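You operate a simulated robot arm through the tools that you are given. There is no shell and no other tool. Be economical: measure what you need, move in short steps, check, and stop when the job is done.

The job below is to be done with a simulated two-armed robot. You get a single attempt, and the scene is never put back.

## Task
Put the 2.0 m white-cap tube from the weights shelf on top of the purple cell there and the 4.5 m white-cap tube on the end of the blue bench. Put the ring labelled "J4" from the cells shelf on the fitting bench top and the ring labelled "W5" on top of the carton there. Take the green-spout squeeze bottle on the top of the steel rack and put it away on the gap beside the green stand. Take the black-lid tin and put it on the top of the damp cabinet. Take the blue block and leave it on the top of the cream machine. Pull the grey drawer open. The order is free. Set down upright: white-cap tube, green-spout squeeze bottle.

The check looks at the end state, three seconds after you hand in, the way a careful person would. Anything else that was tipped, shoved, dropped, spilled or broken makes it a failure. A push-on lid holds only when it is set on centred and level and pressed home; a screw cap is set on level and turned clockwise until tight.

## Robot
Two 7-joint arms with two-finger grippers on one trunk, on a base that drives. Base frame: it is fixed to the floor where the robot stands at the start and does not move with it; the origin is under the middle of the robot, x ahead of it, y to its left, z up. Lengths are in m, angles in degrees, forces in N, time in s.
The left shoulder is at the start at [0.07, 0.139, 1.357], the right one opposite. With the tool pointing down near the work surface each hand reaches from about 0.1 to 0.34 m from the robot's upright axis, wherever it stands, measured 20 degrees to its own side. Places, roughly: black-lid tin (7x7x5 cm) [-2, 2.1, 0.9]; blue block [-1.25, 2, 1]; carton [1, 0.25, 0.5]; cell [0.5, 0.25, 0.5]; end of the blue bench [1.5, 2.2, 0.9]; fitting bench top [-1.9, -1.2, 0.9]; gap beside the green stand (15x29 cm) [0.84, -1.06, 0.9]; green-spout squeeze bottle [-2.25, 2.5, 1]; grey drawer [1.5, 2.1, 0.3]; ring [1, 0.25, 0.5]; top of the cream machine [-0.2, 1.9, 0.9]; top of the damp cabinet (24x13 cm) [-3.96, 2.2, 1.36]; white-cap tube [0.5, 0, 0.5]. Payload 3.43 kg a hand.
The tool frame of a hand sits at the grasp point between the pads (the TCP): z along the fingers, y along the line on which they close. The tips reach 0.03 m beyond it. The gripper opens to 0.104 m. The gripper's body begins 0.057 m behind the TCP.
Orientation is that of the tool frame in the base frame, as a unit quaternion [w, x, y, z]. With the fingers straight down and closing along the base's y, the tool's x points along the base's -x, its y along +y and its z along -z.

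## Interface
- The arms move only by the tool play_rows. It takes "left_steps", "right_steps" or both (then of equal length, played together; a hand with none holds still); each is a list of rows, each a list of 7 numbers: the finger opening in m, from 0 to 0.104, then the shift along the tool's x, y, z in units of 150 mm (1.0 is 150 mm), then the turn, a rotation vector about the tool's x, y, z in units of 45 degrees (1.0 is 45 degrees). In form: [[fingers, x, y, z, ax, ay, az], ...]. A call has 1 to 20 rows; each row is the pose to reach, as a shift and turn from the pose commanded when the call began, along the tool's axes at that moment. A call with a number of a shift or a turn outside -1 to 1 is refused whole. A row lasts 0.2 s, in which the tool goes at most 0.05 m and 8.6 degrees; a call with a longer step from one row to the next is refused whole, and so is a gripper value outside its range. Where a pose cannot be reached the arm comes as near as it can. A force on the tool above 40 N (or 10 N above the force at the start of the call, whichever is more), or a blocked arm, ends the call early, and 0.2 s more pass. Each finger travels about 0.045 m/s and halts on what it meets, pressing with about 29 N; the grip force reading is that of the motor and also rises with nothing between the fingers. The clock runs only during rows and for 0.2 s after the last one: add rows that repeat a pose to give the fingers time. The reply holds the time, the measured pose of the TCP, the force on the tool along the base axes, the opening and the grip force, in the units named above and with some noise, with the torque about the TCP (base axes, N m) and any sound that the robot's microphone picked up.
- Cameras (640 x 400 px; columns grow to the right, rows downward): "scene" is now at [0.1127, 0.0203, 1.5491]; the picture's right is [0.31, -0.95, 0.00], its down [-0.83, -0.27, -0.48] and it looks along [0.46, 0.15, -0.88] (base axes); focal length 277 px, centre (320, 200). "left" rides on the left gripper at [0.067, -0.018, -0.09] in its tool frame; the picture's right is [0.25, 0.97, 0.00], its down [-0.73, 0.19, -0.66] and it looks along [-0.64, 0.17, 0.75] (tool axes); focal length 218 px, centre (320, 200). "right" rides on the right gripper at [0.067, 0.018, -0.09] in its tool frame; the picture's right is [-0.25, 0.97, 0.00], its down [-0.73, -0.19, -0.66] and it looks along [-0.64, -0.17, 0.75] (tool axes); focal length 218 px, centre (320, 200). There is no depth. A picture from a camera that has moved, and an enlarged one, comes with that camera's place and axes in the base frame and with its lens.
- grab_frame(camera): a new picture of that camera. It takes no simulated time.
- lift_body(by): slides the trunk up (or, below 0, down) by that many m; the arms and the scene camera ride with it, the base frame stays. It gives what a move gives, with no picture.
- base_move(legs): drives the robot by 1 to 6 legs, each [ahead, left, turn to the left] in m, m and degrees, along the robot's own axes; the way and the turn of a leg run together, so that a leg with both is an arc; at most 1.5 m and 180 degrees a leg. The arms and the cameras ride along, it lands a little off, and it stops where it bumps. It gives what a move gives.
- aim_head(pan, tilt): turns the head with the scene camera to pan (to the left, within 86 degrees either way) and tilt (down, from -29 to 69), counted from straight ahead of the robot. It gives what a move gives.
- inspect(camera, box): a new picture of the part [left, top, right, bottom] of that camera's present view, enlarged. It takes no simulated time.
- hand_in(): hands the job in; it is judged then, once.

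Work in short steps. Places have to be worked out from the pictures, the camera data and where the tool is seen: move nearer, look again, correct. Check each grasp and each placing, and mend what went wrong. You have 217 turns and 212 pictures in all, those below and enlarged ones among them. Open the grippers and draw the arms clear of the work before you hand the job in, unless the task says otherwise; then end with one line.

The tools are called as a command line: name --argument value ..., lists and objects as JSON in quotes. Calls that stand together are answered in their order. play_rows: Moves the arms, as the interface text tells. Its arguments: {"type":"object","properties":{"left_steps":{"type":"array","items":{"type":"array","items":{"type":"number"}}},"right_steps":{"type":"array","items":{"type":"array","items":{"type":"number"}}}},"required":[]} The other tools are called the same way: lift_body (by) slides the trunk up or down; base_move (legs) drives the base; aim_head (pan, tilt) turns the head that bears the scene camera; grab_frame (camera) takes a picture; inspect (camera, box) takes an enlarged picture of a part of a camera's view; hand_in () hands the job in.

At the start:

```text
time_s: 0.0
left_eef_pos: [0.4357, 0.2783, 0.9033]
left_orientation: [0.0, 0.0, 1.0, 0.0]
left_contact_force: [-0.2, -0.2, -1.2]
left_ft_torque: [0.01, 0.0, 0.01]
left_finger_gap: 0.1041
left_gripper_force: 0.1
right_eef_pos: [0.373, -0.0528, 0.8745]
right_orientation: [0.0, 0.0, 1.0, 0.0]
right_contact_force: [0.8, -0.5, 0.4]
right_ft_torque: [0.02, -0.02, 0.04]
right_finger_gap: 0.1041
right_gripper_force: 0.0
trunk travel left (down, up): [-0.852, 0.088]
robot x, y, heading: [-0.0018, -0.0004, 0.1]
head pan, tilt: [18.1, 61.1]
```

scene: 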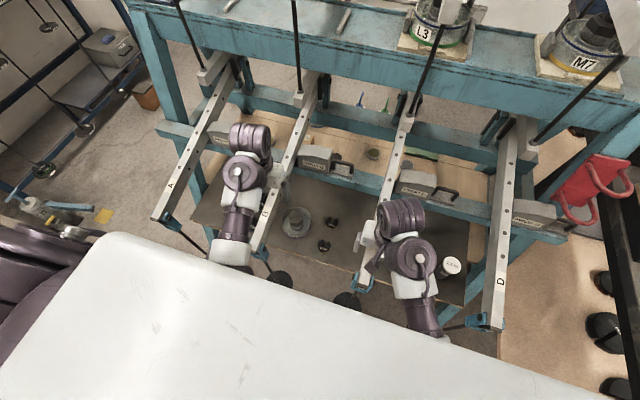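
right: 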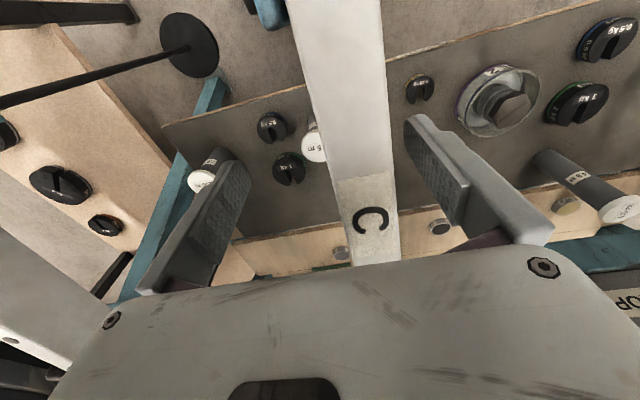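
left: 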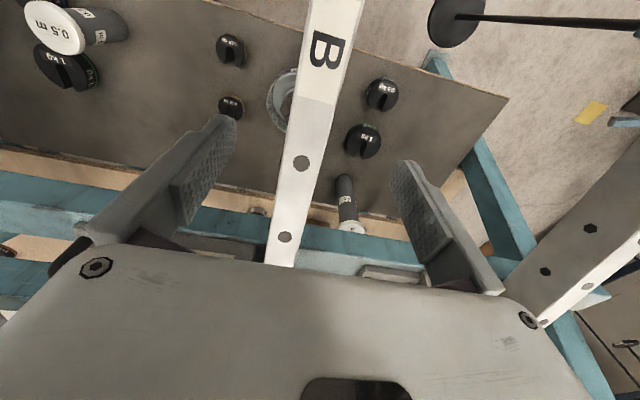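

I see a loading frame with lever arms A–D and a weights shelf below, holding white-cap tubes. I'll enlarge the views to read the labels first.

inspect --camera "right" --box '[400, 0, 640, 240]'

inspect --camera "right" --box '[150, 60, 450, 270]'

inspect --camera "scene" --box '[160, 80, 520, 320]'

inspect --camera "left" --box '[0, 0, 400, 250]'

```text
1.67 times, centred on (520, 120) of right
camera zoom: at [0.3049, -0.0364, 0.9653], right [0.25, 0.97, 0.0], down [0.73, -0.19, 0.66], along [0.64, -0.17, -0.75], focal length 364 px, centre (-13, 333)
```

zoom: 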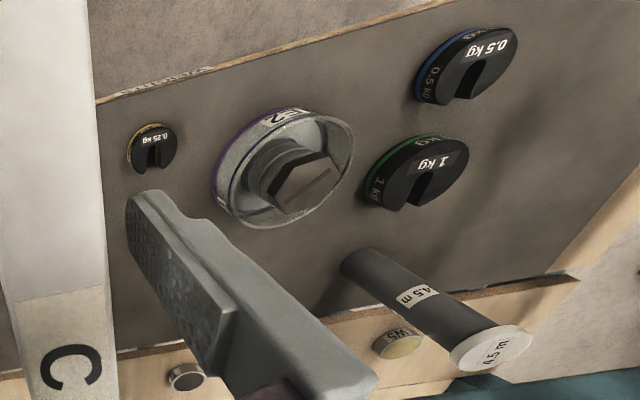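

```text
1.90 times, centred on (300, 165) of right
camera zoom: at [0.3049, -0.0364, 0.9653], right [0.25, 0.97, 0.0], down [0.73, -0.19, 0.66], along [0.64, -0.17, -0.75], focal length 416 px, centre (358, 267)
```

zoom: 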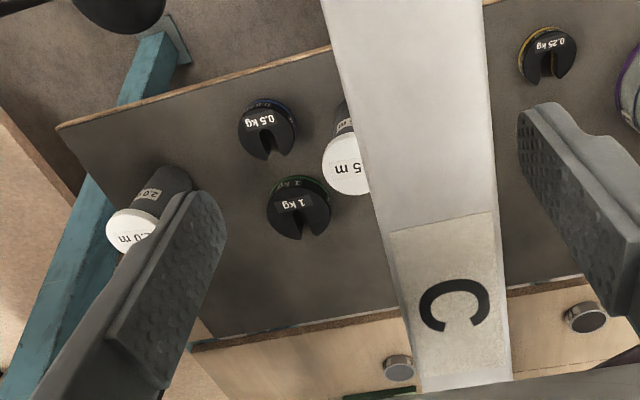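

```text
1.67 times, centred on (340, 200) of scene
camera zoom: at [0.1127, 0.0203, 1.5491], right [0.31, -0.95, 0.0], down [-0.83, -0.27, -0.48], along [0.46, 0.15, -0.88], focal length 461 px, centre (287, 200)
```

zoom: 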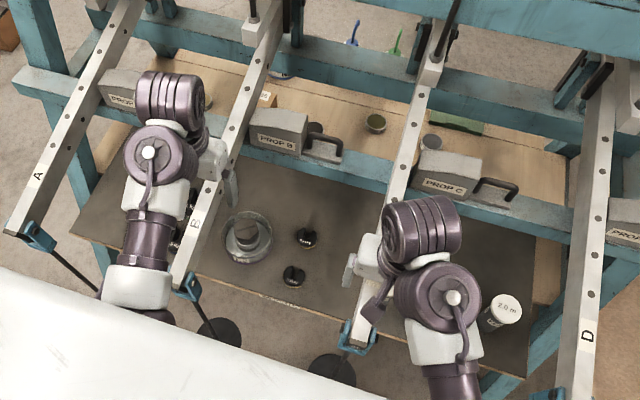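

```text
1.60 times, centred on (200, 125) of left
camera zoom: at [0.3684, 0.2591, 0.9956], right [-0.25, 0.97, 0.0], down [0.73, 0.19, 0.66], along [0.64, 0.17, -0.75], focal length 349 px, centre (512, 320)
```

zoom: 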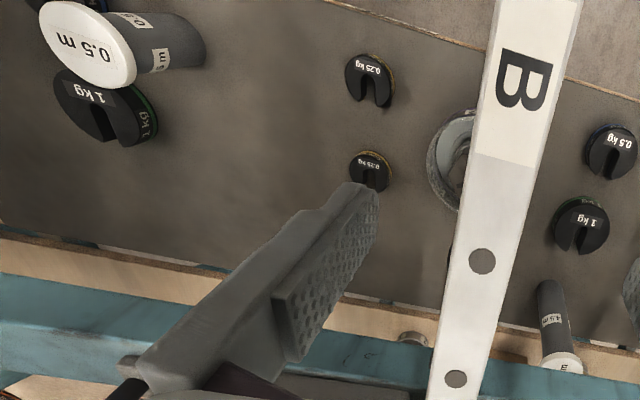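

The 2.0 m tube is near [0.51,-0.35], the 4.5 m tube near [0.70,0.42] and the purple cell near [0.52,0.25]. Next I'll look around the room with the head.

aim_head --pan 0 --tilt 30

grab_frame --camera "scene"

aim_head --pan 70 --tilt 25

grab_frame --camera "scene"

aim_head --pan -70 --tilt 25

grab_frame --camera "scene"

```text
time_s: 1.0
left_eef_pos: [0.4349, 0.2773, 0.9058]
left_orientation: [0.001, 0.0, 1.0, 0.0]
left_contact_force: [0.9, -0.2, 0.2]
left_ft_torque: [-0.01, 0.0, -0.01]
left_finger_gap: 0.104
left_gripper_force: 0.1
right_eef_pos: [0.3728, -0.0534, 0.8741]
right_orientation: [0.0, 0.0, 1.0, 0.0]
right_contact_force: [-0.6, 0.9, -0.5]
right_ft_torque: [0.01, -0.02, 0.01]
right_finger_gap: 0.1041
right_gripper_force: 0.0
trunk travel left (down, up): [-0.852, 0.088]
robot x, y, heading: [0.0028, -0.0027, 0.1]
head pan, tilt: [0.0, 30.0]
```

```text
204 pictures are left
camera scene: at [0.141, 0.0, 1.5924], right [0.0, -1.0, 0.0], down [-0.5, 0.0, -0.87], along [0.87, 0.0, -0.5], focal length 277 px, centre (320, 200)
```

scene: 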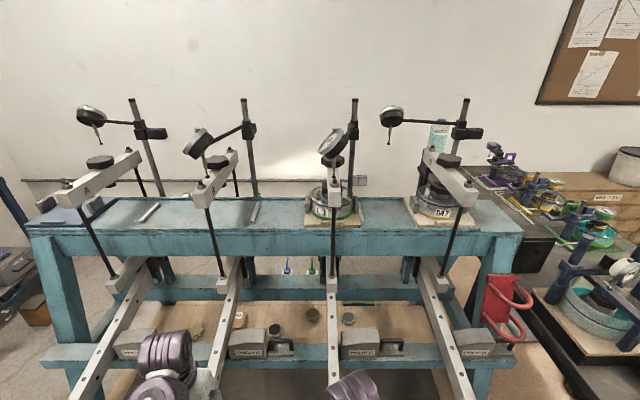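

```text
time_s: 2.4
left_eef_pos: [0.4373, 0.2784, 0.9052]
left_orientation: [0.0, 0.0, 1.0, 0.0]
left_contact_force: [0.3, 0.6, 0.4]
left_ft_torque: [0.01, 0.01, 0.01]
left_finger_gap: 0.1039
left_gripper_force: 0.0
right_eef_pos: [0.3723, -0.0532, 0.8747]
right_orientation: [0.0, 0.0, 1.0, 0.001]
right_contact_force: [-0.3, 0.0, -0.5]
right_ft_torque: [-0.01, 0.01, 0.03]
right_finger_gap: 0.1039
right_gripper_force: 0.0
trunk travel left (down, up): [-0.852, 0.088]
robot x, y, heading: [-0.0036, 0.0011, -0.1]
head pan, tilt: [70.0, 25.0]
```

```text
203 pictures are left
camera scene: at [0.0821, 0.0865, 1.6005], right [0.94, -0.34, 0.0], down [-0.14, -0.4, -0.91], along [0.31, 0.85, -0.42], focal length 277 px, centre (320, 200)
```

scene: 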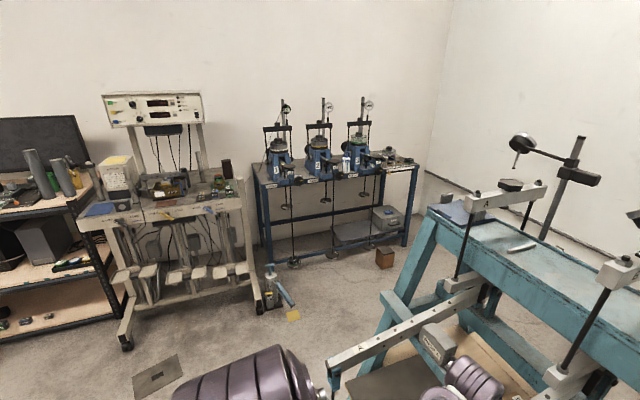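

```text
time_s: 4.6
left_eef_pos: [0.4359, 0.2783, 0.9033]
left_orientation: [0.0, 0.001, 1.0, 0.001]
left_contact_force: [-0.2, 0.1, -0.2]
left_ft_torque: [-0.02, -0.02, 0.01]
left_finger_gap: 0.1038
left_gripper_force: 0.0
right_eef_pos: [0.3727, -0.0537, 0.8753]
right_orientation: [0.0, -0.001, 1.0, 0.0]
right_contact_force: [-0.1, -0.4, 0.4]
right_ft_torque: [0.01, 0.01, 0.01]
right_finger_gap: 0.1038
right_gripper_force: 0.0
trunk travel left (down, up): [-0.852, 0.088]
robot x, y, heading: [0.0026, -0.0003, -0.0]
head pan, tilt: [-70.0, 25.0]
```

```text
202 pictures are left
camera scene: at [0.0821, -0.0866, 1.6005], right [-0.94, -0.34, 0.0], down [-0.14, 0.4, -0.91], along [0.31, -0.85, -0.42], focal length 277 px, centre (320, 200)
```

scene: 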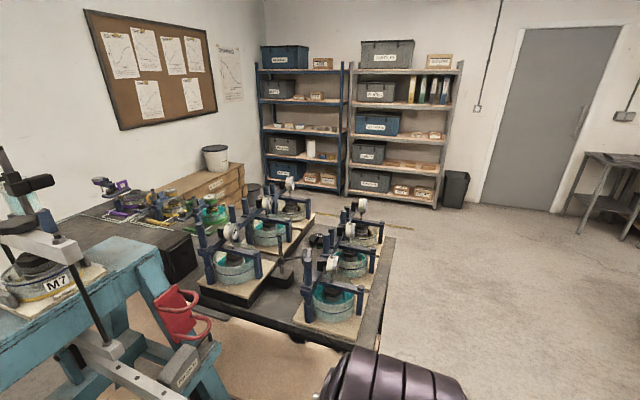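

The room is mapped roughly. Both hands sit right at lever height, so I'll raise the trunk, back the robot away and look at the frame from lower down.

lift_body --by 0.085

base_move --legs '[[-0.6, 0, 0]]'

lift_body --by -0.6

aim_head --pan 0 --tilt 15

grab_frame --camera "scene"

```text
time_s: 5.8
left_eef_pos: [0.4362, 0.2779, 0.9886]
left_orientation: [0.0, 0.0, 1.0, 0.001]
left_contact_force: [0.6, 0.2, 1.3]
left_ft_torque: [-0.01, -0.01, -0.04]
left_finger_gap: 0.1041
left_gripper_force: 0.1
right_eef_pos: [0.3718, -0.0544, 0.96]
right_orientation: [0.0, 0.0, 1.0, 0.0]
right_contact_force: [0.8, -0.3, 0.3]
right_ft_torque: [-0.02, 0.0, 0.0]
right_finger_gap: 0.104
right_gripper_force: 0.0
trunk travel left (down, up): [-0.937, 0.003]
robot x, y, heading: [0.0001, -0.0013, 0.3]
head pan, tilt: [-70.0, 25.0]
```

```text
time_s: 9.2
left_eef_pos: [-0.1689, 0.2781, 0.9889]
left_orientation: [-0.002, 0.0, 1.0, 0.0]
left_contact_force: [0.0, 0.5, 0.0]
left_ft_torque: [0.0, -0.02, 0.0]
left_finger_gap: 0.104
left_gripper_force: 0.0
right_eef_pos: [-0.2318, -0.0535, 0.9585]
right_orientation: [0.0, 0.0, 1.0, 0.0]
right_contact_force: [1.1, -0.4, 0.4]
right_ft_torque: [0.01, -0.01, -0.01]
right_finger_gap: 0.1039
right_gripper_force: 0.1
trunk travel left (down, up): [-0.937, 0.003]
robot x, y, heading: [-0.6075, 0.0044, -0.1]
head pan, tilt: [-70.0, 25.0]
```

```text
refused: -0.6 is not a number from -0.4 to 0.4
```

```text
time_s: 10.6
left_eef_pos: [-0.1693, 0.2787, 0.9894]
left_orientation: [0.0, 0.001, 1.0, 0.0]
left_contact_force: [-0.1, -0.2, 0.7]
left_ft_torque: [-0.01, -0.01, 0.01]
left_finger_gap: 0.1042
left_gripper_force: 0.0
right_eef_pos: [-0.2311, -0.0536, 0.9599]
right_orientation: [0.0, 0.0, 1.0, 0.0]
right_contact_force: [-0.5, 0.3, 0.5]
right_ft_torque: [0.03, 0.03, 0.0]
right_finger_gap: 0.1042
right_gripper_force: 0.0
trunk travel left (down, up): [-0.937, 0.003]
robot x, y, heading: [-0.606, 0.0031, 0.1]
head pan, tilt: [0.0, 15.0]
```

```text
201 pictures are left
camera scene: at [-0.4611, -0.0001, 1.7017], right [0.0, -1.0, 0.0], down [-0.26, 0.0, -0.97], along [0.97, 0.0, -0.26], focal length 277 px, centre (320, 200)
```

scene: 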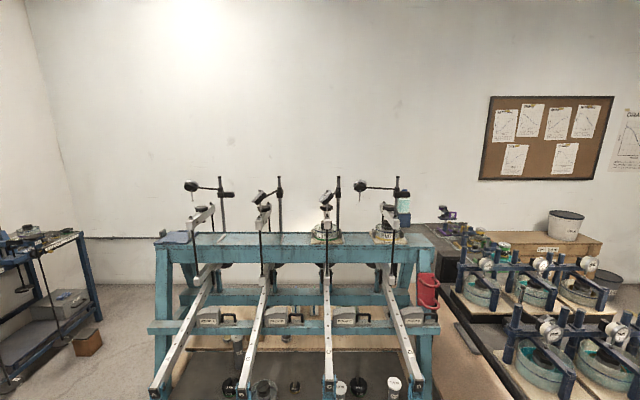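

The trunk step is limited to 0.4 m, so I'll lower it in two steps and look again.

lift_body --by -0.4

lift_body --by -0.2

grab_frame --camera "scene"

```text
time_s: 14.5
left_eef_pos: [-0.168, 0.2781, 0.5885]
left_orientation: [0.0, 0.0, 1.0, 0.0]
left_contact_force: [0.5, -0.2, -0.8]
left_ft_torque: [-0.01, 0.01, 0.01]
left_finger_gap: 0.1041
left_gripper_force: 0.0
right_eef_pos: [-0.2328, -0.0538, 0.5612]
right_orientation: [-0.001, -0.001, 1.0, -0.001]
right_contact_force: [0.4, 0.0, -0.1]
right_ft_torque: [-0.02, -0.01, -0.02]
right_finger_gap: 0.104
right_gripper_force: 0.0
trunk travel left (down, up): [-0.537, 0.403]
robot x, y, heading: [-0.6022, 0.003, 0.1]
head pan, tilt: [0.0, 15.0]
```

```text
time_s: 16.6
left_eef_pos: [-0.1689, 0.2779, 0.3887]
left_orientation: [0.0, 0.0, 1.0, 0.001]
left_contact_force: [0.9, -0.6, 0.1]
left_ft_torque: [0.0, 0.01, 0.0]
left_finger_gap: 0.1039
left_gripper_force: 0.0
right_eef_pos: [-0.233, -0.0539, 0.3603]
right_orientation: [0.0, 0.0, 1.0, 0.0]
right_contact_force: [0.1, 0.0, 0.0]
right_ft_torque: [0.01, 0.01, 0.0]
right_finger_gap: 0.104
right_gripper_force: 0.1
trunk travel left (down, up): [-0.337, 0.603]
robot x, y, heading: [-0.607, -0.0004, 0.0]
head pan, tilt: [0.0, 15.0]
```

```text
200 pictures are left
camera scene: at [-0.4611, -0.0001, 1.1018], right [0.0, -1.0, 0.0], down [-0.26, 0.0, -0.97], along [0.97, 0.0, -0.26], focal length 277 px, centre (320, 200)
```

scene: 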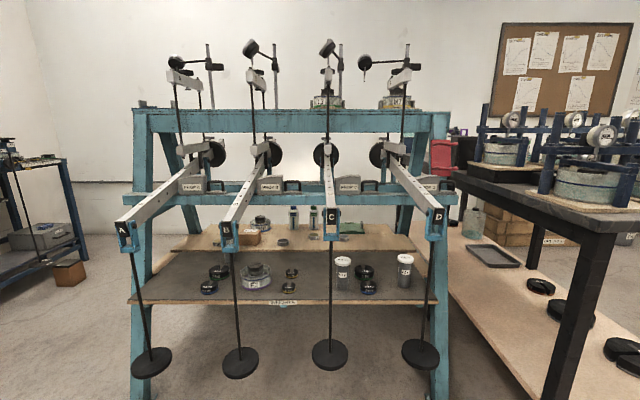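

inspect --camera "scene" --box '[110, 160, 460, 390]'

inspect --camera "scene" --box '[180, 190, 340, 310]'

inspect --camera "scene" --box '[290, 190, 450, 310]'

```text
1.74 times, centred on (285, 275) of scene
camera zoom: at [-0.4611, -0.0001, 1.1018], right [0.0, -1.0, 0.0], down [-0.26, 0.0, -0.97], along [0.97, 0.0, -0.26], focal length 482 px, centre (381, 70)
```

zoom: 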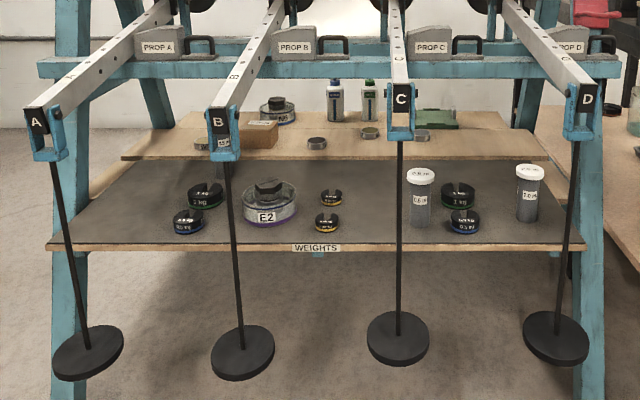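

```text
3.33 times, centred on (260, 250) of scene
camera zoom: at [-0.4611, -0.0001, 1.1018], right [0.0, -1.0, 0.0], down [-0.26, 0.0, -0.97], along [0.97, 0.0, -0.26], focal length 923 px, centre (520, 33)
```

zoom: 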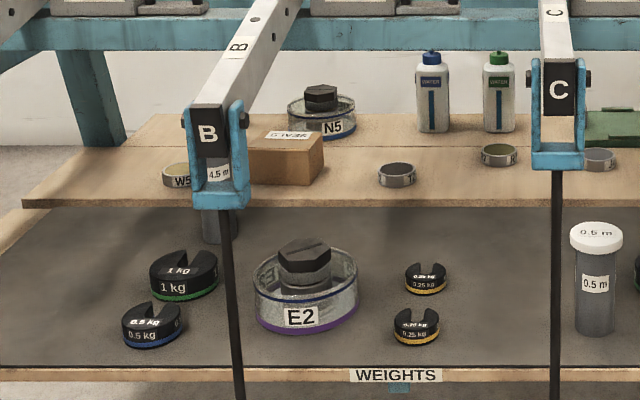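

```text
3.33 times, centred on (370, 250) of scene
camera zoom: at [-0.4611, -0.0001, 1.1018], right [0.0, -1.0, 0.0], down [-0.26, 0.0, -0.97], along [0.97, 0.0, -0.26], focal length 923 px, centre (153, 33)
```

zoom: 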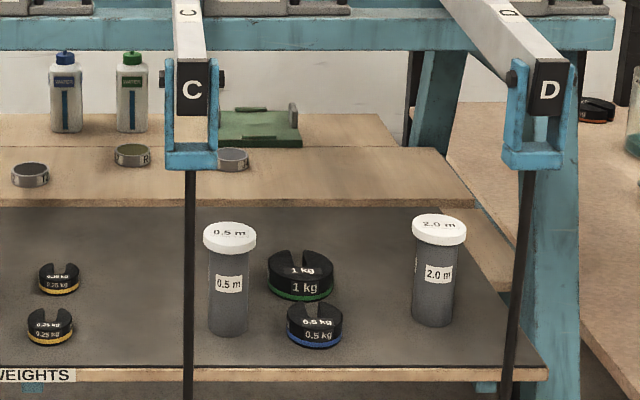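

This view is clear: tube 2.0 m at about [0.505,-0.33] (base z about 0.5, cap about 0.62), and E2, the purple cell, at about [0.517,0.254] with its hex top about 0.577. Both sit under levers behind hangers, so I'll reach in with the hand pitched 45° and yawed. I'll tuck the left arm and start reorienting the right one.

play_rows --left_steps '[[0.104, 0.17, 0, -0.17, 0, 0, 0], [0.104, 0.34, 0, -0.34, 0, 0, 0], [0.104, 0.5, 0, -0.5, 0, 0, 0], [0.104, 0.67, 0, -0.67, 0, 0, 0], [0.104, 0.84, 0, -0.84, 0, 0, 0], [0.104, 1, 0, -1, 0, 0, 0]]' --right_steps '[[0.104, 0, 0, 0, 0, 0, 0.13], [0.104, 0, 0, 0, 0, 0, 0.26], [0.104, 0, 0, 0, 0, 0, 0.39], [0.104, 0, 0, 0, 0, 0, 0.52], [0.104, 0, 0, 0, 0, 0, 0.67], [0.104, 0, 0, 0, 0, 0, 0.67]]'

play_rows --right_steps '[[0.104, 0, 0, -0.1, 0, -0.17, 0], [0.104, 0, 0, -0.2, 0, -0.34, 0], [0.104, 0, 0, -0.3, 0, -0.5, 0], [0.104, 0, 0, -0.4, 0, -0.67, 0], [0.104, 0, 0, -0.5, 0, -0.84, 0], [0.104, 0, 0, -0.5, 0, -1.0, 0]]'

lift_body --by 0.3

```text
time_s: 18.0
left_eef_pos: [-0.3139, 0.2611, 0.3917]
left_orientation: [0.001, 0.0, 1.0, 0.0]
left_contact_force: [-0.5, 0.3, 0.0]
left_ft_torque: [0.0, 0.01, 0.0]
left_finger_gap: 0.1041
left_gripper_force: 0.1
left hand out of reach, approached as far as the arm can: row 1, 2, 3, 4, 5, 6
right_eef_pos: [-0.2314, -0.0534, 0.3605]
right_orientation: [0.001, 0.261, 0.965, 0.0]
right_contact_force: [0.2, 0.7, 0.1]
right_ft_torque: [-0.04, -0.05, 0.01]
right_finger_gap: 0.1041
right_gripper_force: 0.1
trunk travel left (down, up): [-0.337, 0.603]
robot x, y, heading: [-0.605, -0.002, -0.2]
head pan, tilt: [0.0, 15.0]
```

```text
time_s: 19.4
left_eef_pos: [-0.3139, 0.2605, 0.3919]
left_orientation: [0.002, 0.0, 1.0, 0.0]
left_contact_force: [0.9, -0.3, 0.5]
left_ft_torque: [0.0, -0.02, -0.01]
left_finger_gap: 0.1039
left_gripper_force: 0.1
right_eef_pos: [-0.2262, -0.0688, 0.418]
right_orientation: [0.312, 0.246, 0.914, -0.083]
right_contact_force: [0.8, 0.0, -0.5]
right_ft_torque: [0.0, -0.01, 0.01]
right_finger_gap: 0.104
right_gripper_force: 0.1
right hand out of reach, approached as far as the arm can: row 5, 6
trunk travel left (down, up): [-0.337, 0.603]
robot x, y, heading: [-0.605, 0.0014, -0.1]
head pan, tilt: [0.0, 15.0]
```

```text
time_s: 22.4
left_eef_pos: [-0.3144, 0.2602, 0.6908]
left_orientation: [0.002, 0.0, 1.0, 0.001]
left_contact_force: [-0.7, 0.5, -0.3]
left_ft_torque: [-0.01, -0.02, -0.01]
left_finger_gap: 0.104
left_gripper_force: 0.1
right_eef_pos: [-0.2254, -0.0691, 0.7181]
right_orientation: [0.311, 0.246, 0.914, -0.084]
right_contact_force: [0.9, -1.7, -0.3]
right_ft_torque: [0.02, 0.0, 0.0]
right_finger_gap: 0.1037
right_gripper_force: 0.0
trunk travel left (down, up): [-0.637, 0.303]
robot x, y, heading: [-0.6035, -0.0032, -0.2]
head pan, tilt: [0.0, 15.0]
```

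The arm folds poorly upward, so the pitch stopped near 36°. I'll extend forward along the tool and finish the pitch.

play_rows --right_steps '[[0.104, -0.1, 0, 0.2, 0, 0, 0], [0.104, -0.2, 0, 0.4, 0, 0, 0], [0.104, -0.3, 0, 0.6, 0, -0.1, 0], [0.104, -0.4, 0, 0.8, 0, -0.2, 0], [0.104, -0.4, 0, 0.8, 0, -0.2, 0]]'

grab_frame --camera "right"

```text
time_s: 23.6
left_eef_pos: [-0.3152, 0.2615, 0.6914]
left_orientation: [0.002, 0.0, 1.0, -0.001]
left_contact_force: [0.1, 0.4, -0.1]
left_ft_torque: [0.0, 0.0, -0.05]
left_finger_gap: 0.1041
left_gripper_force: 0.0
right_eef_pos: [-0.1206, -0.129, 0.6604]
right_orientation: [0.383, 0.238, 0.887, -0.102]
right_contact_force: [0.2, 0.2, -0.3]
right_ft_torque: [0.04, 0.02, 0.0]
right_finger_gap: 0.1038
right_gripper_force: 0.0
trunk travel left (down, up): [-0.637, 0.303]
robot x, y, heading: [-0.6079, -0.0016, 0.1]
head pan, tilt: [0.0, 15.0]
```

```text
196 pictures are left
camera right: at [-0.2085, -0.0585, 0.6734], right [0.64, 0.75, 0.18], down [-0.08, -0.18, 0.98], along [0.77, -0.64, -0.06], focal length 218 px, centre (320, 200)
```

right: 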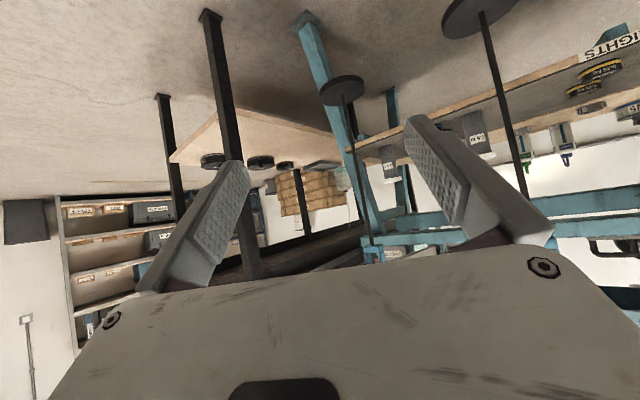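

The right hand now points 45° down and 30° right, at [0.487,-0.128] relative to the robot. I'll drive its TCP into the slot between hangers C and D (rods at y about -0.035 and -0.331, x about 0.29).

base_move --legs '[[0.2, -0.06, 0], [0.25, 0, 0]]'

grab_frame --camera "right"

aim_head --pan -15 --tilt 35

grab_frame --camera "scene"

```text
time_s: 26.7
left_eef_pos: [0.1296, 0.2003, 0.6917]
left_orientation: [0.001, 0.0, 1.0, 0.001]
left_contact_force: [0.2, -0.6, 0.1]
left_ft_torque: [-0.01, -0.01, -0.02]
left_finger_gap: 0.104
left_gripper_force: 0.0
right_eef_pos: [0.3257, -0.1901, 0.6596]
right_orientation: [0.382, 0.239, 0.887, -0.103]
right_contact_force: [0.4, -1.2, 1.1]
right_ft_torque: [0.01, -0.03, -0.02]
right_finger_gap: 0.1039
right_gripper_force: 0.1
trunk travel left (down, up): [-0.637, 0.303]
robot x, y, heading: [-0.1589, -0.0592, 0.1]
head pan, tilt: [0.0, 15.0]
```

```text
195 pictures are left
camera right: at [0.2363, -0.1192, 0.6732], right [0.64, 0.75, 0.18], down [-0.08, -0.18, 0.98], along [0.77, -0.64, -0.06], focal length 218 px, centre (320, 200)
```

right: 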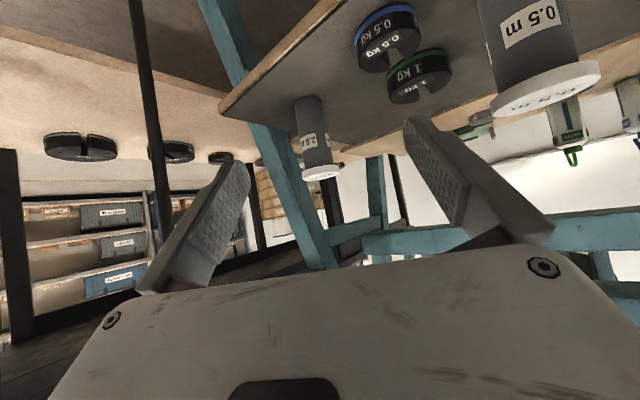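

```text
time_s: 27.5
left_eef_pos: [0.1289, 0.2005, 0.6914]
left_orientation: [0.0, 0.0, 1.0, 0.0]
left_contact_force: [0.1, -0.2, 0.4]
left_ft_torque: [0.02, 0.02, 0.03]
left_finger_gap: 0.1041
left_gripper_force: 0.0
right_eef_pos: [0.3238, -0.1908, 0.6597]
right_orientation: [0.382, 0.239, 0.886, -0.103]
right_contact_force: [-0.9, -0.7, -0.1]
right_ft_torque: [0.01, -0.01, 0.04]
right_finger_gap: 0.1041
right_gripper_force: 0.1
trunk travel left (down, up): [-0.637, 0.303]
robot x, y, heading: [-0.1621, -0.059, -0.0]
head pan, tilt: [-15.0, 35.0]
```

```text
194 pictures are left
camera scene: at [-0.0249, -0.0836, 1.3698], right [-0.26, -0.97, 0.0], down [-0.55, 0.15, -0.82], along [0.79, -0.21, -0.57], focal length 277 px, centre (320, 200)
```

scene: 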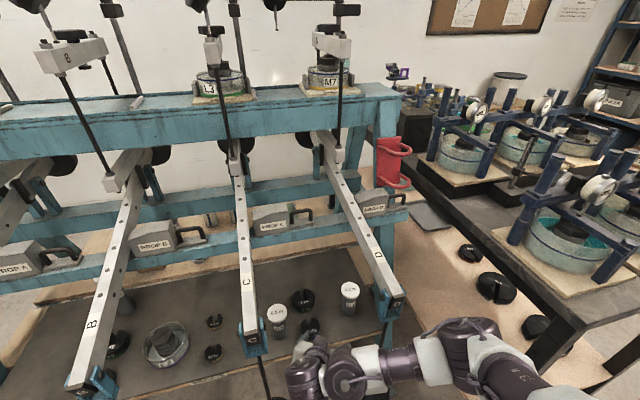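

From both views the tube is at about [0.511,-0.337], cap top about 0.61. I'll shift the base so the TCP is about 0.1 m short of it, lower the trunk, and check.

base_move --legs '[[0.095, -0.09, 0]]'

lift_body --by -0.085

grab_frame --camera "right"

```text
time_s: 28.8
left_eef_pos: [0.2053, 0.1253, 0.6921]
left_orientation: [0.003, 0.0, 1.0, -0.001]
left_contact_force: [0.0, 0.6, -0.4]
left_ft_torque: [0.02, 0.03, -0.01]
left_finger_gap: 0.1042
left_gripper_force: 0.1
right_eef_pos: [0.3815, -0.2463, 0.653]
right_orientation: [0.372, 0.223, 0.896, -0.091]
right_contact_force: [-0.7, 0.3, 0.1]
right_ft_torque: [-0.03, 0.02, 0.01]
right_finger_gap: 0.1038
right_gripper_force: 0.2
trunk travel left (down, up): [-0.637, 0.303]
robot x, y, heading: [-0.0795, -0.1396, 0.3]
head pan, tilt: [-15.0, 35.0]
stopped in leg 1: the robot was blocked; the commanded pose is now the measured one
```

```text
time_s: 30.0
left_eef_pos: [0.2086, 0.1239, 0.606]
left_orientation: [0.001, 0.0, 1.0, 0.0]
left_contact_force: [-0.2, -0.2, 0.0]
left_ft_torque: [0.0, 0.01, 0.0]
left_finger_gap: 0.104
left_gripper_force: 0.0
right_eef_pos: [0.3871, -0.2514, 0.5677]
right_orientation: [0.371, 0.226, 0.896, -0.094]
right_contact_force: [-0.3, -0.1, 0.1]
right_ft_torque: [0.03, -0.03, 0.0]
right_finger_gap: 0.104
right_gripper_force: 0.1
trunk travel left (down, up): [-0.552, 0.388]
robot x, y, heading: [-0.0807, -0.1379, 0.2]
head pan, tilt: [-15.0, 35.0]
```

```text
193 pictures are left
camera right: at [0.2979, -0.1833, 0.5835], right [0.62, 0.77, 0.18], down [-0.04, -0.19, 0.98], along [0.79, -0.61, -0.08], focal length 218 px, centre (320, 200)
```

right: 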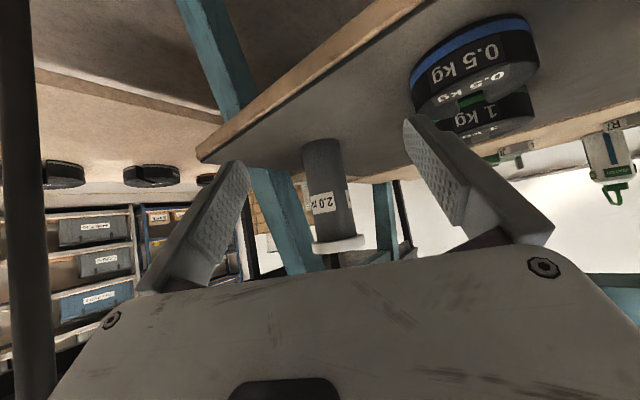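

The base was blocked slightly early, so I'll look at what the arm is touching.

aim_head --pan -25 --tilt 50

grab_frame --camera "scene"

```text
time_s: 30.7
left_eef_pos: [0.2093, 0.1243, 0.6064]
left_orientation: [0.001, -0.001, 1.0, 0.001]
left_contact_force: [-0.7, -0.3, -0.6]
left_ft_torque: [0.01, 0.0, 0.01]
left_finger_gap: 0.104
left_gripper_force: 0.1
right_eef_pos: [0.3866, -0.2507, 0.5677]
right_orientation: [0.371, 0.227, 0.896, -0.094]
right_contact_force: [-0.1, -0.2, 0.1]
right_ft_torque: [0.0, -0.01, -0.04]
right_finger_gap: 0.1043
right_gripper_force: 0.0
trunk travel left (down, up): [-0.552, 0.388]
robot x, y, heading: [-0.0819, -0.1365, 0.0]
head pan, tilt: [-25.0, 50.0]
```

```text
192 pictures are left
camera scene: at [0.0388, -0.1698, 1.263], right [-0.42, -0.91, 0.0], down [-0.69, 0.32, -0.64], along [0.58, -0.27, -0.77], focal length 277 px, centre (320, 200)
```

scene: 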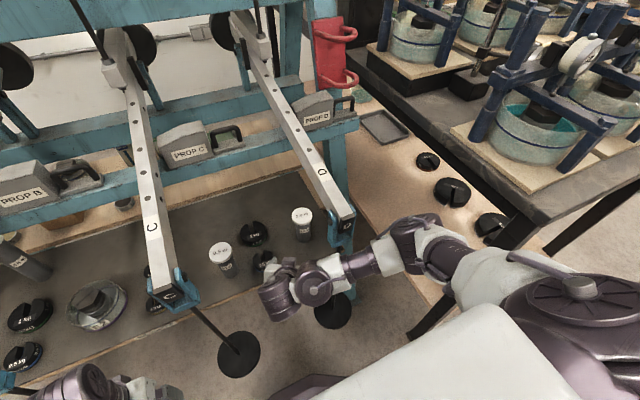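

The right forearm comes in from outside and leans on hanger D. The left arm, pointing inward, suits this slot better, so I'll raise, back out and swap arms.

lift_body --by 0.085

base_move --legs '[[-0.08, 0.08, 0], [-0.45, 0.06, 0]]'

play_rows --right_steps '[[0.104, 0, 0, -0.2, 0, 0.19, 0], [0.104, 0, 0, -0.4, 0, 0.38, 0], [0.104, 0, 0, -0.6, 0, 0.57, 0], [0.104, 0, 0, -0.8, 0, 0.76, 0], [0.104, 0, 0, -0.8, 0, 0.95, 0], [0.104, 0, 0, -0.8, 0, 1, 0]]' --left_steps '[[0.104, -0.2, 0, 0, 0, 0, 0.13], [0.104, -0.4, 0, 0, 0, 0, 0.26], [0.104, -0.6, 0, 0, 0, 0, 0.39], [0.104, -0.8, 0, 0, 0, 0, 0.52], [0.104, -1, 0, 0, 0, 0, 0.67], [0.104, -1, 0, 0, 0, 0, 0.67]]'

play_rows --left_steps '[[0.104, -0.1, 0, 0, 0, -0.17, 0], [0.104, -0.2, 0, 0, 0, -0.34, 0], [0.104, -0.3, 0, 0, 0, -0.5, 0], [0.104, -0.4, 0, 0, 0, -0.67, 0], [0.104, -0.5, 0, 0, 0, -0.84, 0], [0.104, -0.5, 0, 0, 0, -1.0, 0]]'

```text
time_s: 31.9
left_eef_pos: [0.2053, 0.1238, 0.6927]
left_orientation: [0.004, 0.0, 1.0, 0.0]
left_contact_force: [0.3, 0.1, 0.3]
left_ft_torque: [0.0, 0.01, -0.01]
left_finger_gap: 0.1039
left_gripper_force: 0.0
right_eef_pos: [0.3822, -0.2516, 0.6541]
right_orientation: [0.372, 0.226, 0.895, -0.093]
right_contact_force: [-1.4, -0.4, 0.2]
right_ft_torque: [0.01, 0.02, 0.02]
right_finger_gap: 0.1039
right_gripper_force: 0.2
trunk travel left (down, up): [-0.637, 0.303]
robot x, y, heading: [-0.0769, -0.1376, 0.1]
head pan, tilt: [-25.0, 50.0]
```

```text
time_s: 35.5
left_eef_pos: [-0.3272, 0.2619, 0.6923]
left_orientation: [0.002, -0.003, 1.0, 0.0]
left_contact_force: [0.6, 0.4, -0.9]
left_ft_torque: [0.0, 0.0, -0.02]
left_finger_gap: 0.1041
left_gripper_force: 0.1
right_eef_pos: [-0.1465, -0.1116, 0.6522]
right_orientation: [0.371, 0.224, 0.897, -0.092]
right_contact_force: [0.1, -0.3, 0.4]
right_ft_torque: [-0.01, -0.01, -0.02]
right_finger_gap: 0.104
right_gripper_force: 0.3
trunk travel left (down, up): [-0.637, 0.303]
robot x, y, heading: [-0.6121, -0.0002, 0.5]
head pan, tilt: [-25.0, 50.0]
```

```text
time_s: 36.9
left_eef_pos: [-0.1811, 0.2627, 0.6923]
left_orientation: [0.002, 0.257, 0.966, 0.001]
left_contact_force: [-0.8, 0.3, 0.0]
left_ft_torque: [0.01, -0.03, -0.02]
left_finger_gap: 0.1043
left_gripper_force: 0.0
left hand out of reach, approached as far as the arm can: row 1, 2, 3
right_eef_pos: [-0.2684, -0.0945, 0.6917]
right_orientation: [0.029, 0.242, 0.97, -0.006]
right_contact_force: [-0.5, 0.1, -0.2]
right_ft_torque: [0.06, -0.01, 0.0]
right_finger_gap: 0.1041
right_gripper_force: 0.1
right hand out of reach, approached as far as the arm can: row 4, 5, 6
trunk travel left (down, up): [-0.637, 0.303]
robot x, y, heading: [-0.6156, -0.0033, 0.3]
head pan, tilt: [-25.0, 50.0]
```

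```text
time_s: 38.0
left_eef_pos: [-0.1366, 0.333, 0.6967]
left_orientation: [0.224, 0.246, 0.943, 0.019]
left_contact_force: [-0.1, -0.3, 0.1]
left_ft_torque: [-0.01, 0.0, -0.03]
left_finger_gap: 0.104
left_gripper_force: 0.0
left hand out of reach, approached as far as the arm can: row 5
right_eef_pos: [-0.2654, -0.0952, 0.6911]
right_orientation: [0.028, 0.242, 0.97, -0.007]
right_contact_force: [0.3, -0.7, -0.4]
right_ft_torque: [-0.01, 0.02, -0.02]
right_finger_gap: 0.1037
right_gripper_force: 0.1
trunk travel left (down, up): [-0.637, 0.303]
robot x, y, heading: [-0.6167, 0.0019, 0.3]
head pan, tilt: [-25.0, 50.0]
stopped in row 5 (left hand): the arm was blocked; the commanded pose is now the measured one
```

The left arm stopped at a joint limit, too far out and high. I'll move it inward and down, then pitch more.

play_rows --left_steps '[[0.104, -0.08, -0.2, 0.16, 0, 0, 0], [0.104, -0.16, -0.4, 0.32, 0, 0, 0], [0.104, -0.24, -0.6, 0.48, 0, 0, 0], [0.104, -0.32, -0.8, 0.64, 0, -0.1, 0], [0.104, -0.39, -0.98, 0.78, 0, -0.25, 0], [0.104, -0.39, -0.98, 0.78, 0, -0.42, 0], [0.104, -0.39, -0.98, 0.78, 0, -0.42, 0]]'

aim_head --pan 0 --tilt 45

grab_frame --camera "scene"

```text
time_s: 39.8
left_eef_pos: [-0.1008, 0.2064, 0.5969]
left_orientation: [0.373, 0.255, 0.892, 0.01]
left_contact_force: [-0.1, -0.3, 0.9]
left_ft_torque: [-0.02, -0.03, 0.0]
left_finger_gap: 0.104
left_gripper_force: 0.2
right_eef_pos: [-0.2664, -0.0946, 0.6917]
right_orientation: [0.029, 0.242, 0.97, -0.007]
right_contact_force: [-0.5, -0.2, 0.0]
right_ft_torque: [0.02, -0.02, 0.0]
right_finger_gap: 0.1041
right_gripper_force: 0.1
trunk travel left (down, up): [-0.637, 0.303]
robot x, y, heading: [-0.6187, -0.0004, 0.4]
head pan, tilt: [-25.0, 50.0]
stopped in row 7 (left hand): the arm was blocked; the commanded pose is now the measured one
```

```text
time_s: 40.7
left_eef_pos: [-0.1002, 0.2044, 0.5983]
left_orientation: [0.374, 0.255, 0.892, 0.009]
left_contact_force: [-0.7, 0.1, -1.4]
left_ft_torque: [-0.01, 0.01, 0.0]
left_finger_gap: 0.104
left_gripper_force: 0.3
right_eef_pos: [-0.2654, -0.0943, 0.6908]
right_orientation: [0.029, 0.241, 0.97, -0.006]
right_contact_force: [-0.4, 1.0, 0.6]
right_ft_torque: [-0.01, -0.02, 0.01]
right_finger_gap: 0.1038
right_gripper_force: 0.1
trunk travel left (down, up): [-0.637, 0.303]
robot x, y, heading: [-0.6201, 0.0005, 0.4]
head pan, tilt: [0.0, 45.0]
```

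```text
191 pictures are left
camera scene: at [-0.4841, 0.0003, 1.3549], right [0.01, -1.0, 0.0], down [-0.71, 0.0, -0.71], along [0.71, 0.0, -0.71], focal length 277 px, centre (320, 200)
```

scene: 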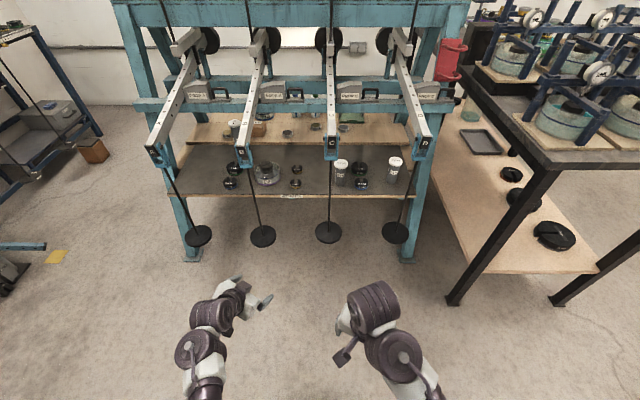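

The inward yaw hits wrist limits, so I'll go back to the right arm. This time I'll stretch it farther forward with the trunk lower, so the forearm lines up with the hand instead of crossing hanger D.

play_rows --right_steps '[[0.104, -0.22, 0, 0, 0, 0, 0], [0.104, -0.44, 0, 0, 0, -0.15, 0], [0.104, -0.66, 0, 0, 0, -0.33, 0], [0.104, -0.9, 0, 0, 0, -0.5, 0], [0.104, -1, 0, 0, 0, -0.68, 0], [0.104, -1, 0, 0, 0, -0.85, 0], [0.104, -1, 0, 0, 0, -1, 0]]' --left_steps '[[0.104, 0, 0, -0.2, 0, 0.1, 0], [0.104, 0, 0, -0.4, 0, 0.25, 0], [0.104, 0, 0, -0.6, 0, 0.42, 0], [0.104, 0, 0, -0.8, 0, 0.59, 0], [0.104, 0, 0, -0.9, 0, 0.76, 0], [0.104, 0, 0, -0.9, 0, 0.9, 0], [0.104, 0, 0, -0.9, 0, 0.9, 0]]'

play_rows --right_steps '[[0.104, -0.1, 0, 0.2, 0, 0, 0], [0.104, -0.3, 0, 0.4, 0, 0, 0], [0.104, -0.5, 0, 0.5, 0, -0.1, 0], [0.104, -0.7, 0, 0.6, 0, -0.25, 0], [0.104, -0.8, 0, 0.6, 0, -0.4, 0]]'

grab_frame --camera "scene"

```text
time_s: 42.3
left_eef_pos: [-0.1909, 0.2293, 0.6938]
left_orientation: [0.041, 0.237, 0.966, 0.096]
left_contact_force: [0.4, 0.0, -0.9]
left_ft_torque: [-0.01, 0.03, 0.0]
left_finger_gap: 0.1039
left_gripper_force: 0.1
right_eef_pos: [-0.133, -0.1664, 0.7011]
right_orientation: [0.399, 0.221, 0.884, -0.1]
right_contact_force: [-0.2, 0.0, 0.3]
right_ft_torque: [-0.01, 0.01, -0.02]
right_finger_gap: 0.1039
right_gripper_force: 0.1
trunk travel left (down, up): [-0.637, 0.303]
robot x, y, heading: [-0.6132, -0.0008, 0.3]
head pan, tilt: [0.0, 45.0]
```

```text
time_s: 43.5
left_eef_pos: [-0.1896, 0.2286, 0.6945]
left_orientation: [0.042, 0.236, 0.966, 0.095]
left_contact_force: [0.6, 0.3, -0.5]
left_ft_torque: [-0.05, 0.0, -0.03]
left_finger_gap: 0.104
left_gripper_force: 0.0
right_eef_pos: [-0.0028, -0.2315, 0.7307]
right_orientation: [0.532, 0.202, 0.811, -0.133]
right_contact_force: [-0.1, 0.8, 0.3]
right_ft_torque: [-0.02, -0.03, 0.03]
right_finger_gap: 0.1041
right_gripper_force: 0.1
trunk travel left (down, up): [-0.637, 0.303]
robot x, y, heading: [-0.6173, 0.0021, 0.5]
head pan, tilt: [0.0, 45.0]
```

```text
190 pictures are left
camera scene: at [-0.4837, 0.0012, 1.3548], right [0.01, -1.0, 0.0], down [-0.71, -0.01, -0.71], along [0.71, 0.0, -0.71], focal length 277 px, centre (320, 200)
```

scene: 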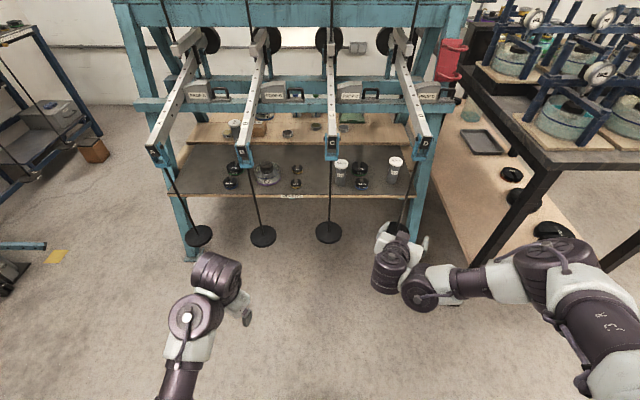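

The reach is about 0.9 m, so a nearly straight arm along the −30° line would slip through the slot cleanly. I'll stretch the right arm out along −30°.

play_rows --right_steps '[[0.104, -0.17, -0.16, 0.13, 0, 0, 0], [0.104, -0.34, -0.33, 0.26, 0, 0, 0], [0.104, -0.52, -0.5, 0.39, 0, 0, 0], [0.104, -0.69, -0.66, 0.52, 0, 0, 0], [0.104, -0.86, -0.82, 0.65, 0, 0, 0], [0.104, -1, -0.98, 0.78, 0, 0, 0]]'

lift_body --by -0.2

grab_frame --camera "scene"

```text
time_s: 44.9
left_eef_pos: [-0.1905, 0.2274, 0.6951]
left_orientation: [0.043, 0.236, 0.966, 0.097]
left_contact_force: [0.4, 0.2, 0.8]
left_ft_torque: [-0.01, 0.02, -0.04]
left_finger_gap: 0.104
left_gripper_force: 0.0
right_eef_pos: [0.0744, -0.4441, 0.8184]
right_orientation: [0.531, 0.201, 0.812, -0.132]
right_contact_force: [-0.7, 0.2, -0.1]
right_ft_torque: [-0.01, 0.0, 0.03]
right_finger_gap: 0.104
right_gripper_force: 0.0
trunk travel left (down, up): [-0.637, 0.303]
robot x, y, heading: [-0.6148, 0.0017, 0.5]
head pan, tilt: [0.0, 45.0]
```

```text
time_s: 47.0
left_eef_pos: [-0.1916, 0.2291, 0.4953]
left_orientation: [0.042, 0.236, 0.966, 0.096]
left_contact_force: [-0.2, 0.2, 0.4]
left_ft_torque: [-0.02, -0.02, 0.02]
left_finger_gap: 0.104
left_gripper_force: 0.1
right_eef_pos: [0.0745, -0.4412, 0.6203]
right_orientation: [0.531, 0.202, 0.812, -0.132]
right_contact_force: [0.5, 0.1, 0.4]
right_ft_torque: [0.0, -0.03, -0.01]
right_finger_gap: 0.1042
right_gripper_force: 0.1
trunk travel left (down, up): [-0.437, 0.503]
robot x, y, heading: [-0.617, 0.0004, 0.4]
head pan, tilt: [0.0, 45.0]
```

```text
189 pictures are left
camera scene: at [-0.4842, 0.0003, 1.155], right [0.01, -1.0, 0.0], down [-0.71, -0.01, -0.71], along [0.71, 0.01, -0.71], focal length 277 px, centre (320, 200)
```

scene: 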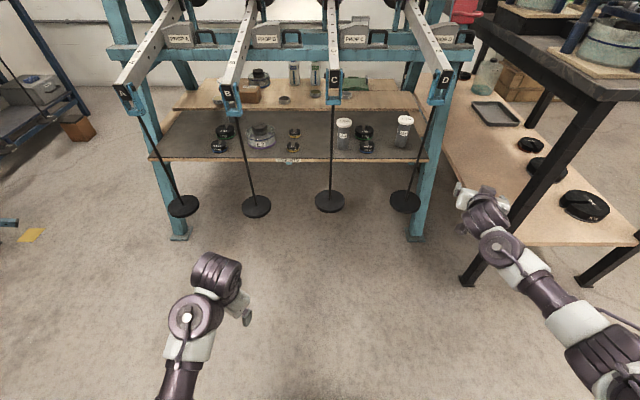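

The elbow still goes outward, so a hand yawed *inward* lines up best with the forearm when stretched. I'll stow the right arm and set the left arm extended, levelled and yawed inward.

play_rows --left_steps '[[0.104, -0.16, 0.05, 0, 0.13, 0, 0], [0.104, -0.33, 0.1, 0, 0.26, 0, 0], [0.104, -0.5, 0.14, 0, 0.26, 0, 0], [0.104, -0.66, 0.18, 0, 0.26, 0, 0], [0.104, -0.82, 0.23, 0, 0.26, 0, 0], [0.104, -0.98, 0.27, 0, 0.26, 0, 0]]' --right_steps '[[0.104, 0.13, 0.02, -0.16, 0, 0.1, 0], [0.104, 0.26, 0.04, -0.32, 0, 0.28, 0], [0.104, 0.39, 0.06, -0.48, 0, 0.46, 0], [0.104, 0.52, 0.08, -0.64, 0, 0.64, 0], [0.104, 0.65, 0.1, -0.8, 0, 0.82, 0], [0.104, 0.78, 0.12, -0.96, 0, 1, 0]]'

play_rows --left_steps '[[0.104, 0, 0, 0, 0, -0.17, 0], [0.104, -0.05, 0, 0, 0, -0.34, 0], [0.104, -0.1, 0, 0, 0, -0.5, 0], [0.104, -0.15, 0, 0, 0, -0.67, 0], [0.104, -0.2, 0, 0, 0, -0.84, 0], [0.104, -0.3, 0, 0, 0, -1, 0], [0.104, -0.4, 0, 0, 0, -1, 0], [0.104, -0.5, 0, 0, 0, -1, 0]]' --right_steps '[[0.104, 0.1, 0, -0.05, 0, 0, 0], [0.104, 0.25, 0, -0.05, 0, 0.1, 0], [0.104, 0.5, 0, -0.05, 0, 0.25, 0], [0.104, 0.7, 0, -0.05, 0, 0.4, 0], [0.104, 0.85, 0, -0.05, 0, 0.48, 0], [0.104, 0.85, 0.2, -0.05, 0, 0.48, 0], [0.104, 0.85, 0.4, -0.05, 0, 0.48, 0], [0.104, 0.85, 0.5, -0.05, 0, 0.48, 0]]'

grab_frame --camera "scene"

```text
time_s: 48.5
left_eef_pos: [-0.0421, 0.1957, 0.5079]
left_orientation: [0.018, 0.238, 0.971, -0.003]
left_contact_force: [0.7, -0.5, 0.8]
left_ft_torque: [-0.02, -0.01, 0.01]
left_finger_gap: 0.104
left_gripper_force: 0.1
right_eef_pos: [-0.0724, -0.3424, 0.5681]
right_orientation: [0.179, 0.237, 0.954, -0.045]
right_contact_force: [0.4, -0.8, 0.4]
right_ft_torque: [0.02, 0.03, -0.01]
right_finger_gap: 0.1039
right_gripper_force: 0.0
trunk travel left (down, up): [-0.437, 0.503]
robot x, y, heading: [-0.619, -0.0019, 0.5]
head pan, tilt: [0.0, 45.0]
```

```text
time_s: 49.9
left_eef_pos: [-0.0071, 0.2661, 0.5098]
left_orientation: [0.362, 0.219, 0.906, -0.02]
left_contact_force: [0.8, -1.0, 0.1]
left_ft_torque: [0.01, -0.01, -0.01]
left_finger_gap: 0.1037
left_gripper_force: 0.1
right_eef_pos: [-0.1774, -0.2849, 0.5128]
right_orientation: [0.034, 0.241, 0.97, -0.008]
right_contact_force: [-0.5, -0.5, 0.2]
right_ft_torque: [0.01, -0.01, 0.0]
right_finger_gap: 0.1037
right_gripper_force: 0.0
right hand out of reach, approached as far as the arm can: row 4, 5, 6
trunk travel left (down, up): [-0.437, 0.503]
robot x, y, heading: [-0.614, -0.0021, 0.7]
head pan, tilt: [0.0, 45.0]
stopped in row 6 (left hand): the arm was blocked; the commanded pose is now the measured one
```

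```text
188 pictures are left
camera scene: at [-0.484, 0.0004, 1.1549], right [0.01, -1.0, 0.0], down [-0.71, -0.01, -0.71], along [0.71, 0.01, -0.71], focal length 277 px, centre (320, 200)
```

scene: 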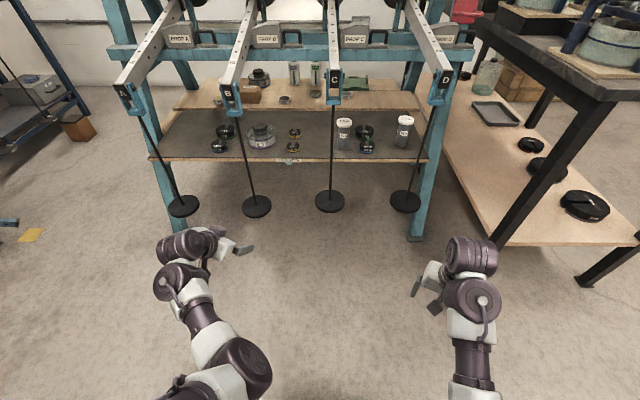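

Inward yaw with the elbow tucked in hits the wrist limit again. The outward-yaw stretch put the elbow outside on the right arm, so I'll mirror that with the left arm and then swing the hand inward.

play_rows --left_steps '[[0.104, 0.1, -0.12, -0.1, 0, 0.17, 0], [0.104, 0.2, -0.24, -0.2, 0, 0.34, 0], [0.104, 0.3, -0.36, -0.3, 0, 0.5, 0], [0.104, 0.4, -0.48, -0.4, 0, 0.67, 0], [0.104, 0.5, -0.6, -0.5, 0, 0.84, 0], [0.104, 0.52, -0.71, -0.58, 0, 0.96, 0]]'

play_rows --left_steps '[[0.104, 0, 0, 0, 0, 0, -0.19], [0.104, 0, 0, 0, 0, 0, -0.38], [0.104, 0, 0, 0, 0, 0, -0.57], [0.104, 0, 0, 0, 0, 0, -0.76], [0.104, 0, 0, 0, 0, 0, -0.95], [0.104, 0, 0, 0, 0, 0, -1]]'

play_rows --left_steps '[[0.104, 0, 0, 0, 0, 0, -0.15], [0.104, -0.2, 0, 0, 0, 0, -0.22], [0.104, -0.4, 0, 0, 0, 0, -0.22], [0.104, -0.6, 0, 0, 0, 0, -0.22]]'

```text
time_s: 51.2
left_eef_pos: [-0.1596, 0.2139, 0.5077]
left_orientation: [0.0, 0.212, 0.975, 0.061]
left_contact_force: [0.1, -0.5, -0.3]
left_ft_torque: [0.0, 0.0, 0.04]
left_finger_gap: 0.1038
left_gripper_force: 0.2
right_eef_pos: [-0.1775, -0.285, 0.5145]
right_orientation: [0.035, 0.242, 0.97, -0.009]
right_contact_force: [-0.1, -0.4, 0.4]
right_ft_torque: [-0.02, 0.05, 0.02]
right_finger_gap: 0.1039
right_gripper_force: 0.1
trunk travel left (down, up): [-0.437, 0.503]
robot x, y, heading: [-0.6185, 0.0046, 0.5]
head pan, tilt: [0.0, 45.0]
```

```text
time_s: 52.6
left_eef_pos: [-0.1585, 0.2158, 0.5084]
left_orientation: [0.025, -0.178, 0.982, 0.055]
left_contact_force: [0.0, 0.6, 0.5]
left_ft_torque: [-0.01, 0.01, -0.02]
left_finger_gap: 0.1044
left_gripper_force: 0.1
right_eef_pos: [-0.1767, -0.2862, 0.5149]
right_orientation: [0.035, 0.241, 0.97, -0.009]
right_contact_force: [0.2, 0.2, 0.4]
right_ft_torque: [0.0, -0.03, 0.01]
right_finger_gap: 0.1041
right_gripper_force: 0.0
trunk travel left (down, up): [-0.437, 0.503]
robot x, y, heading: [-0.6185, -0.0, 0.6]
head pan, tilt: [0.0, 45.0]
```

```text
time_s: 53.6
left_eef_pos: [-0.0726, 0.2461, 0.5148]
left_orientation: [0.029, -0.261, 0.963, 0.053]
left_contact_force: [0.4, 0.0, -0.2]
left_ft_torque: [-0.01, 0.0, -0.03]
left_finger_gap: 0.1041
left_gripper_force: 0.1
right_eef_pos: [-0.177, -0.286, 0.5144]
right_orientation: [0.034, 0.242, 0.97, -0.008]
right_contact_force: [-0.6, 0.2, 0.2]
right_ft_torque: [-0.02, 0.03, 0.03]
right_finger_gap: 0.1043
right_gripper_force: 0.1
trunk travel left (down, up): [-0.437, 0.503]
robot x, y, heading: [-0.616, -0.004, 0.3]
head pan, tilt: [0.0, 45.0]
```

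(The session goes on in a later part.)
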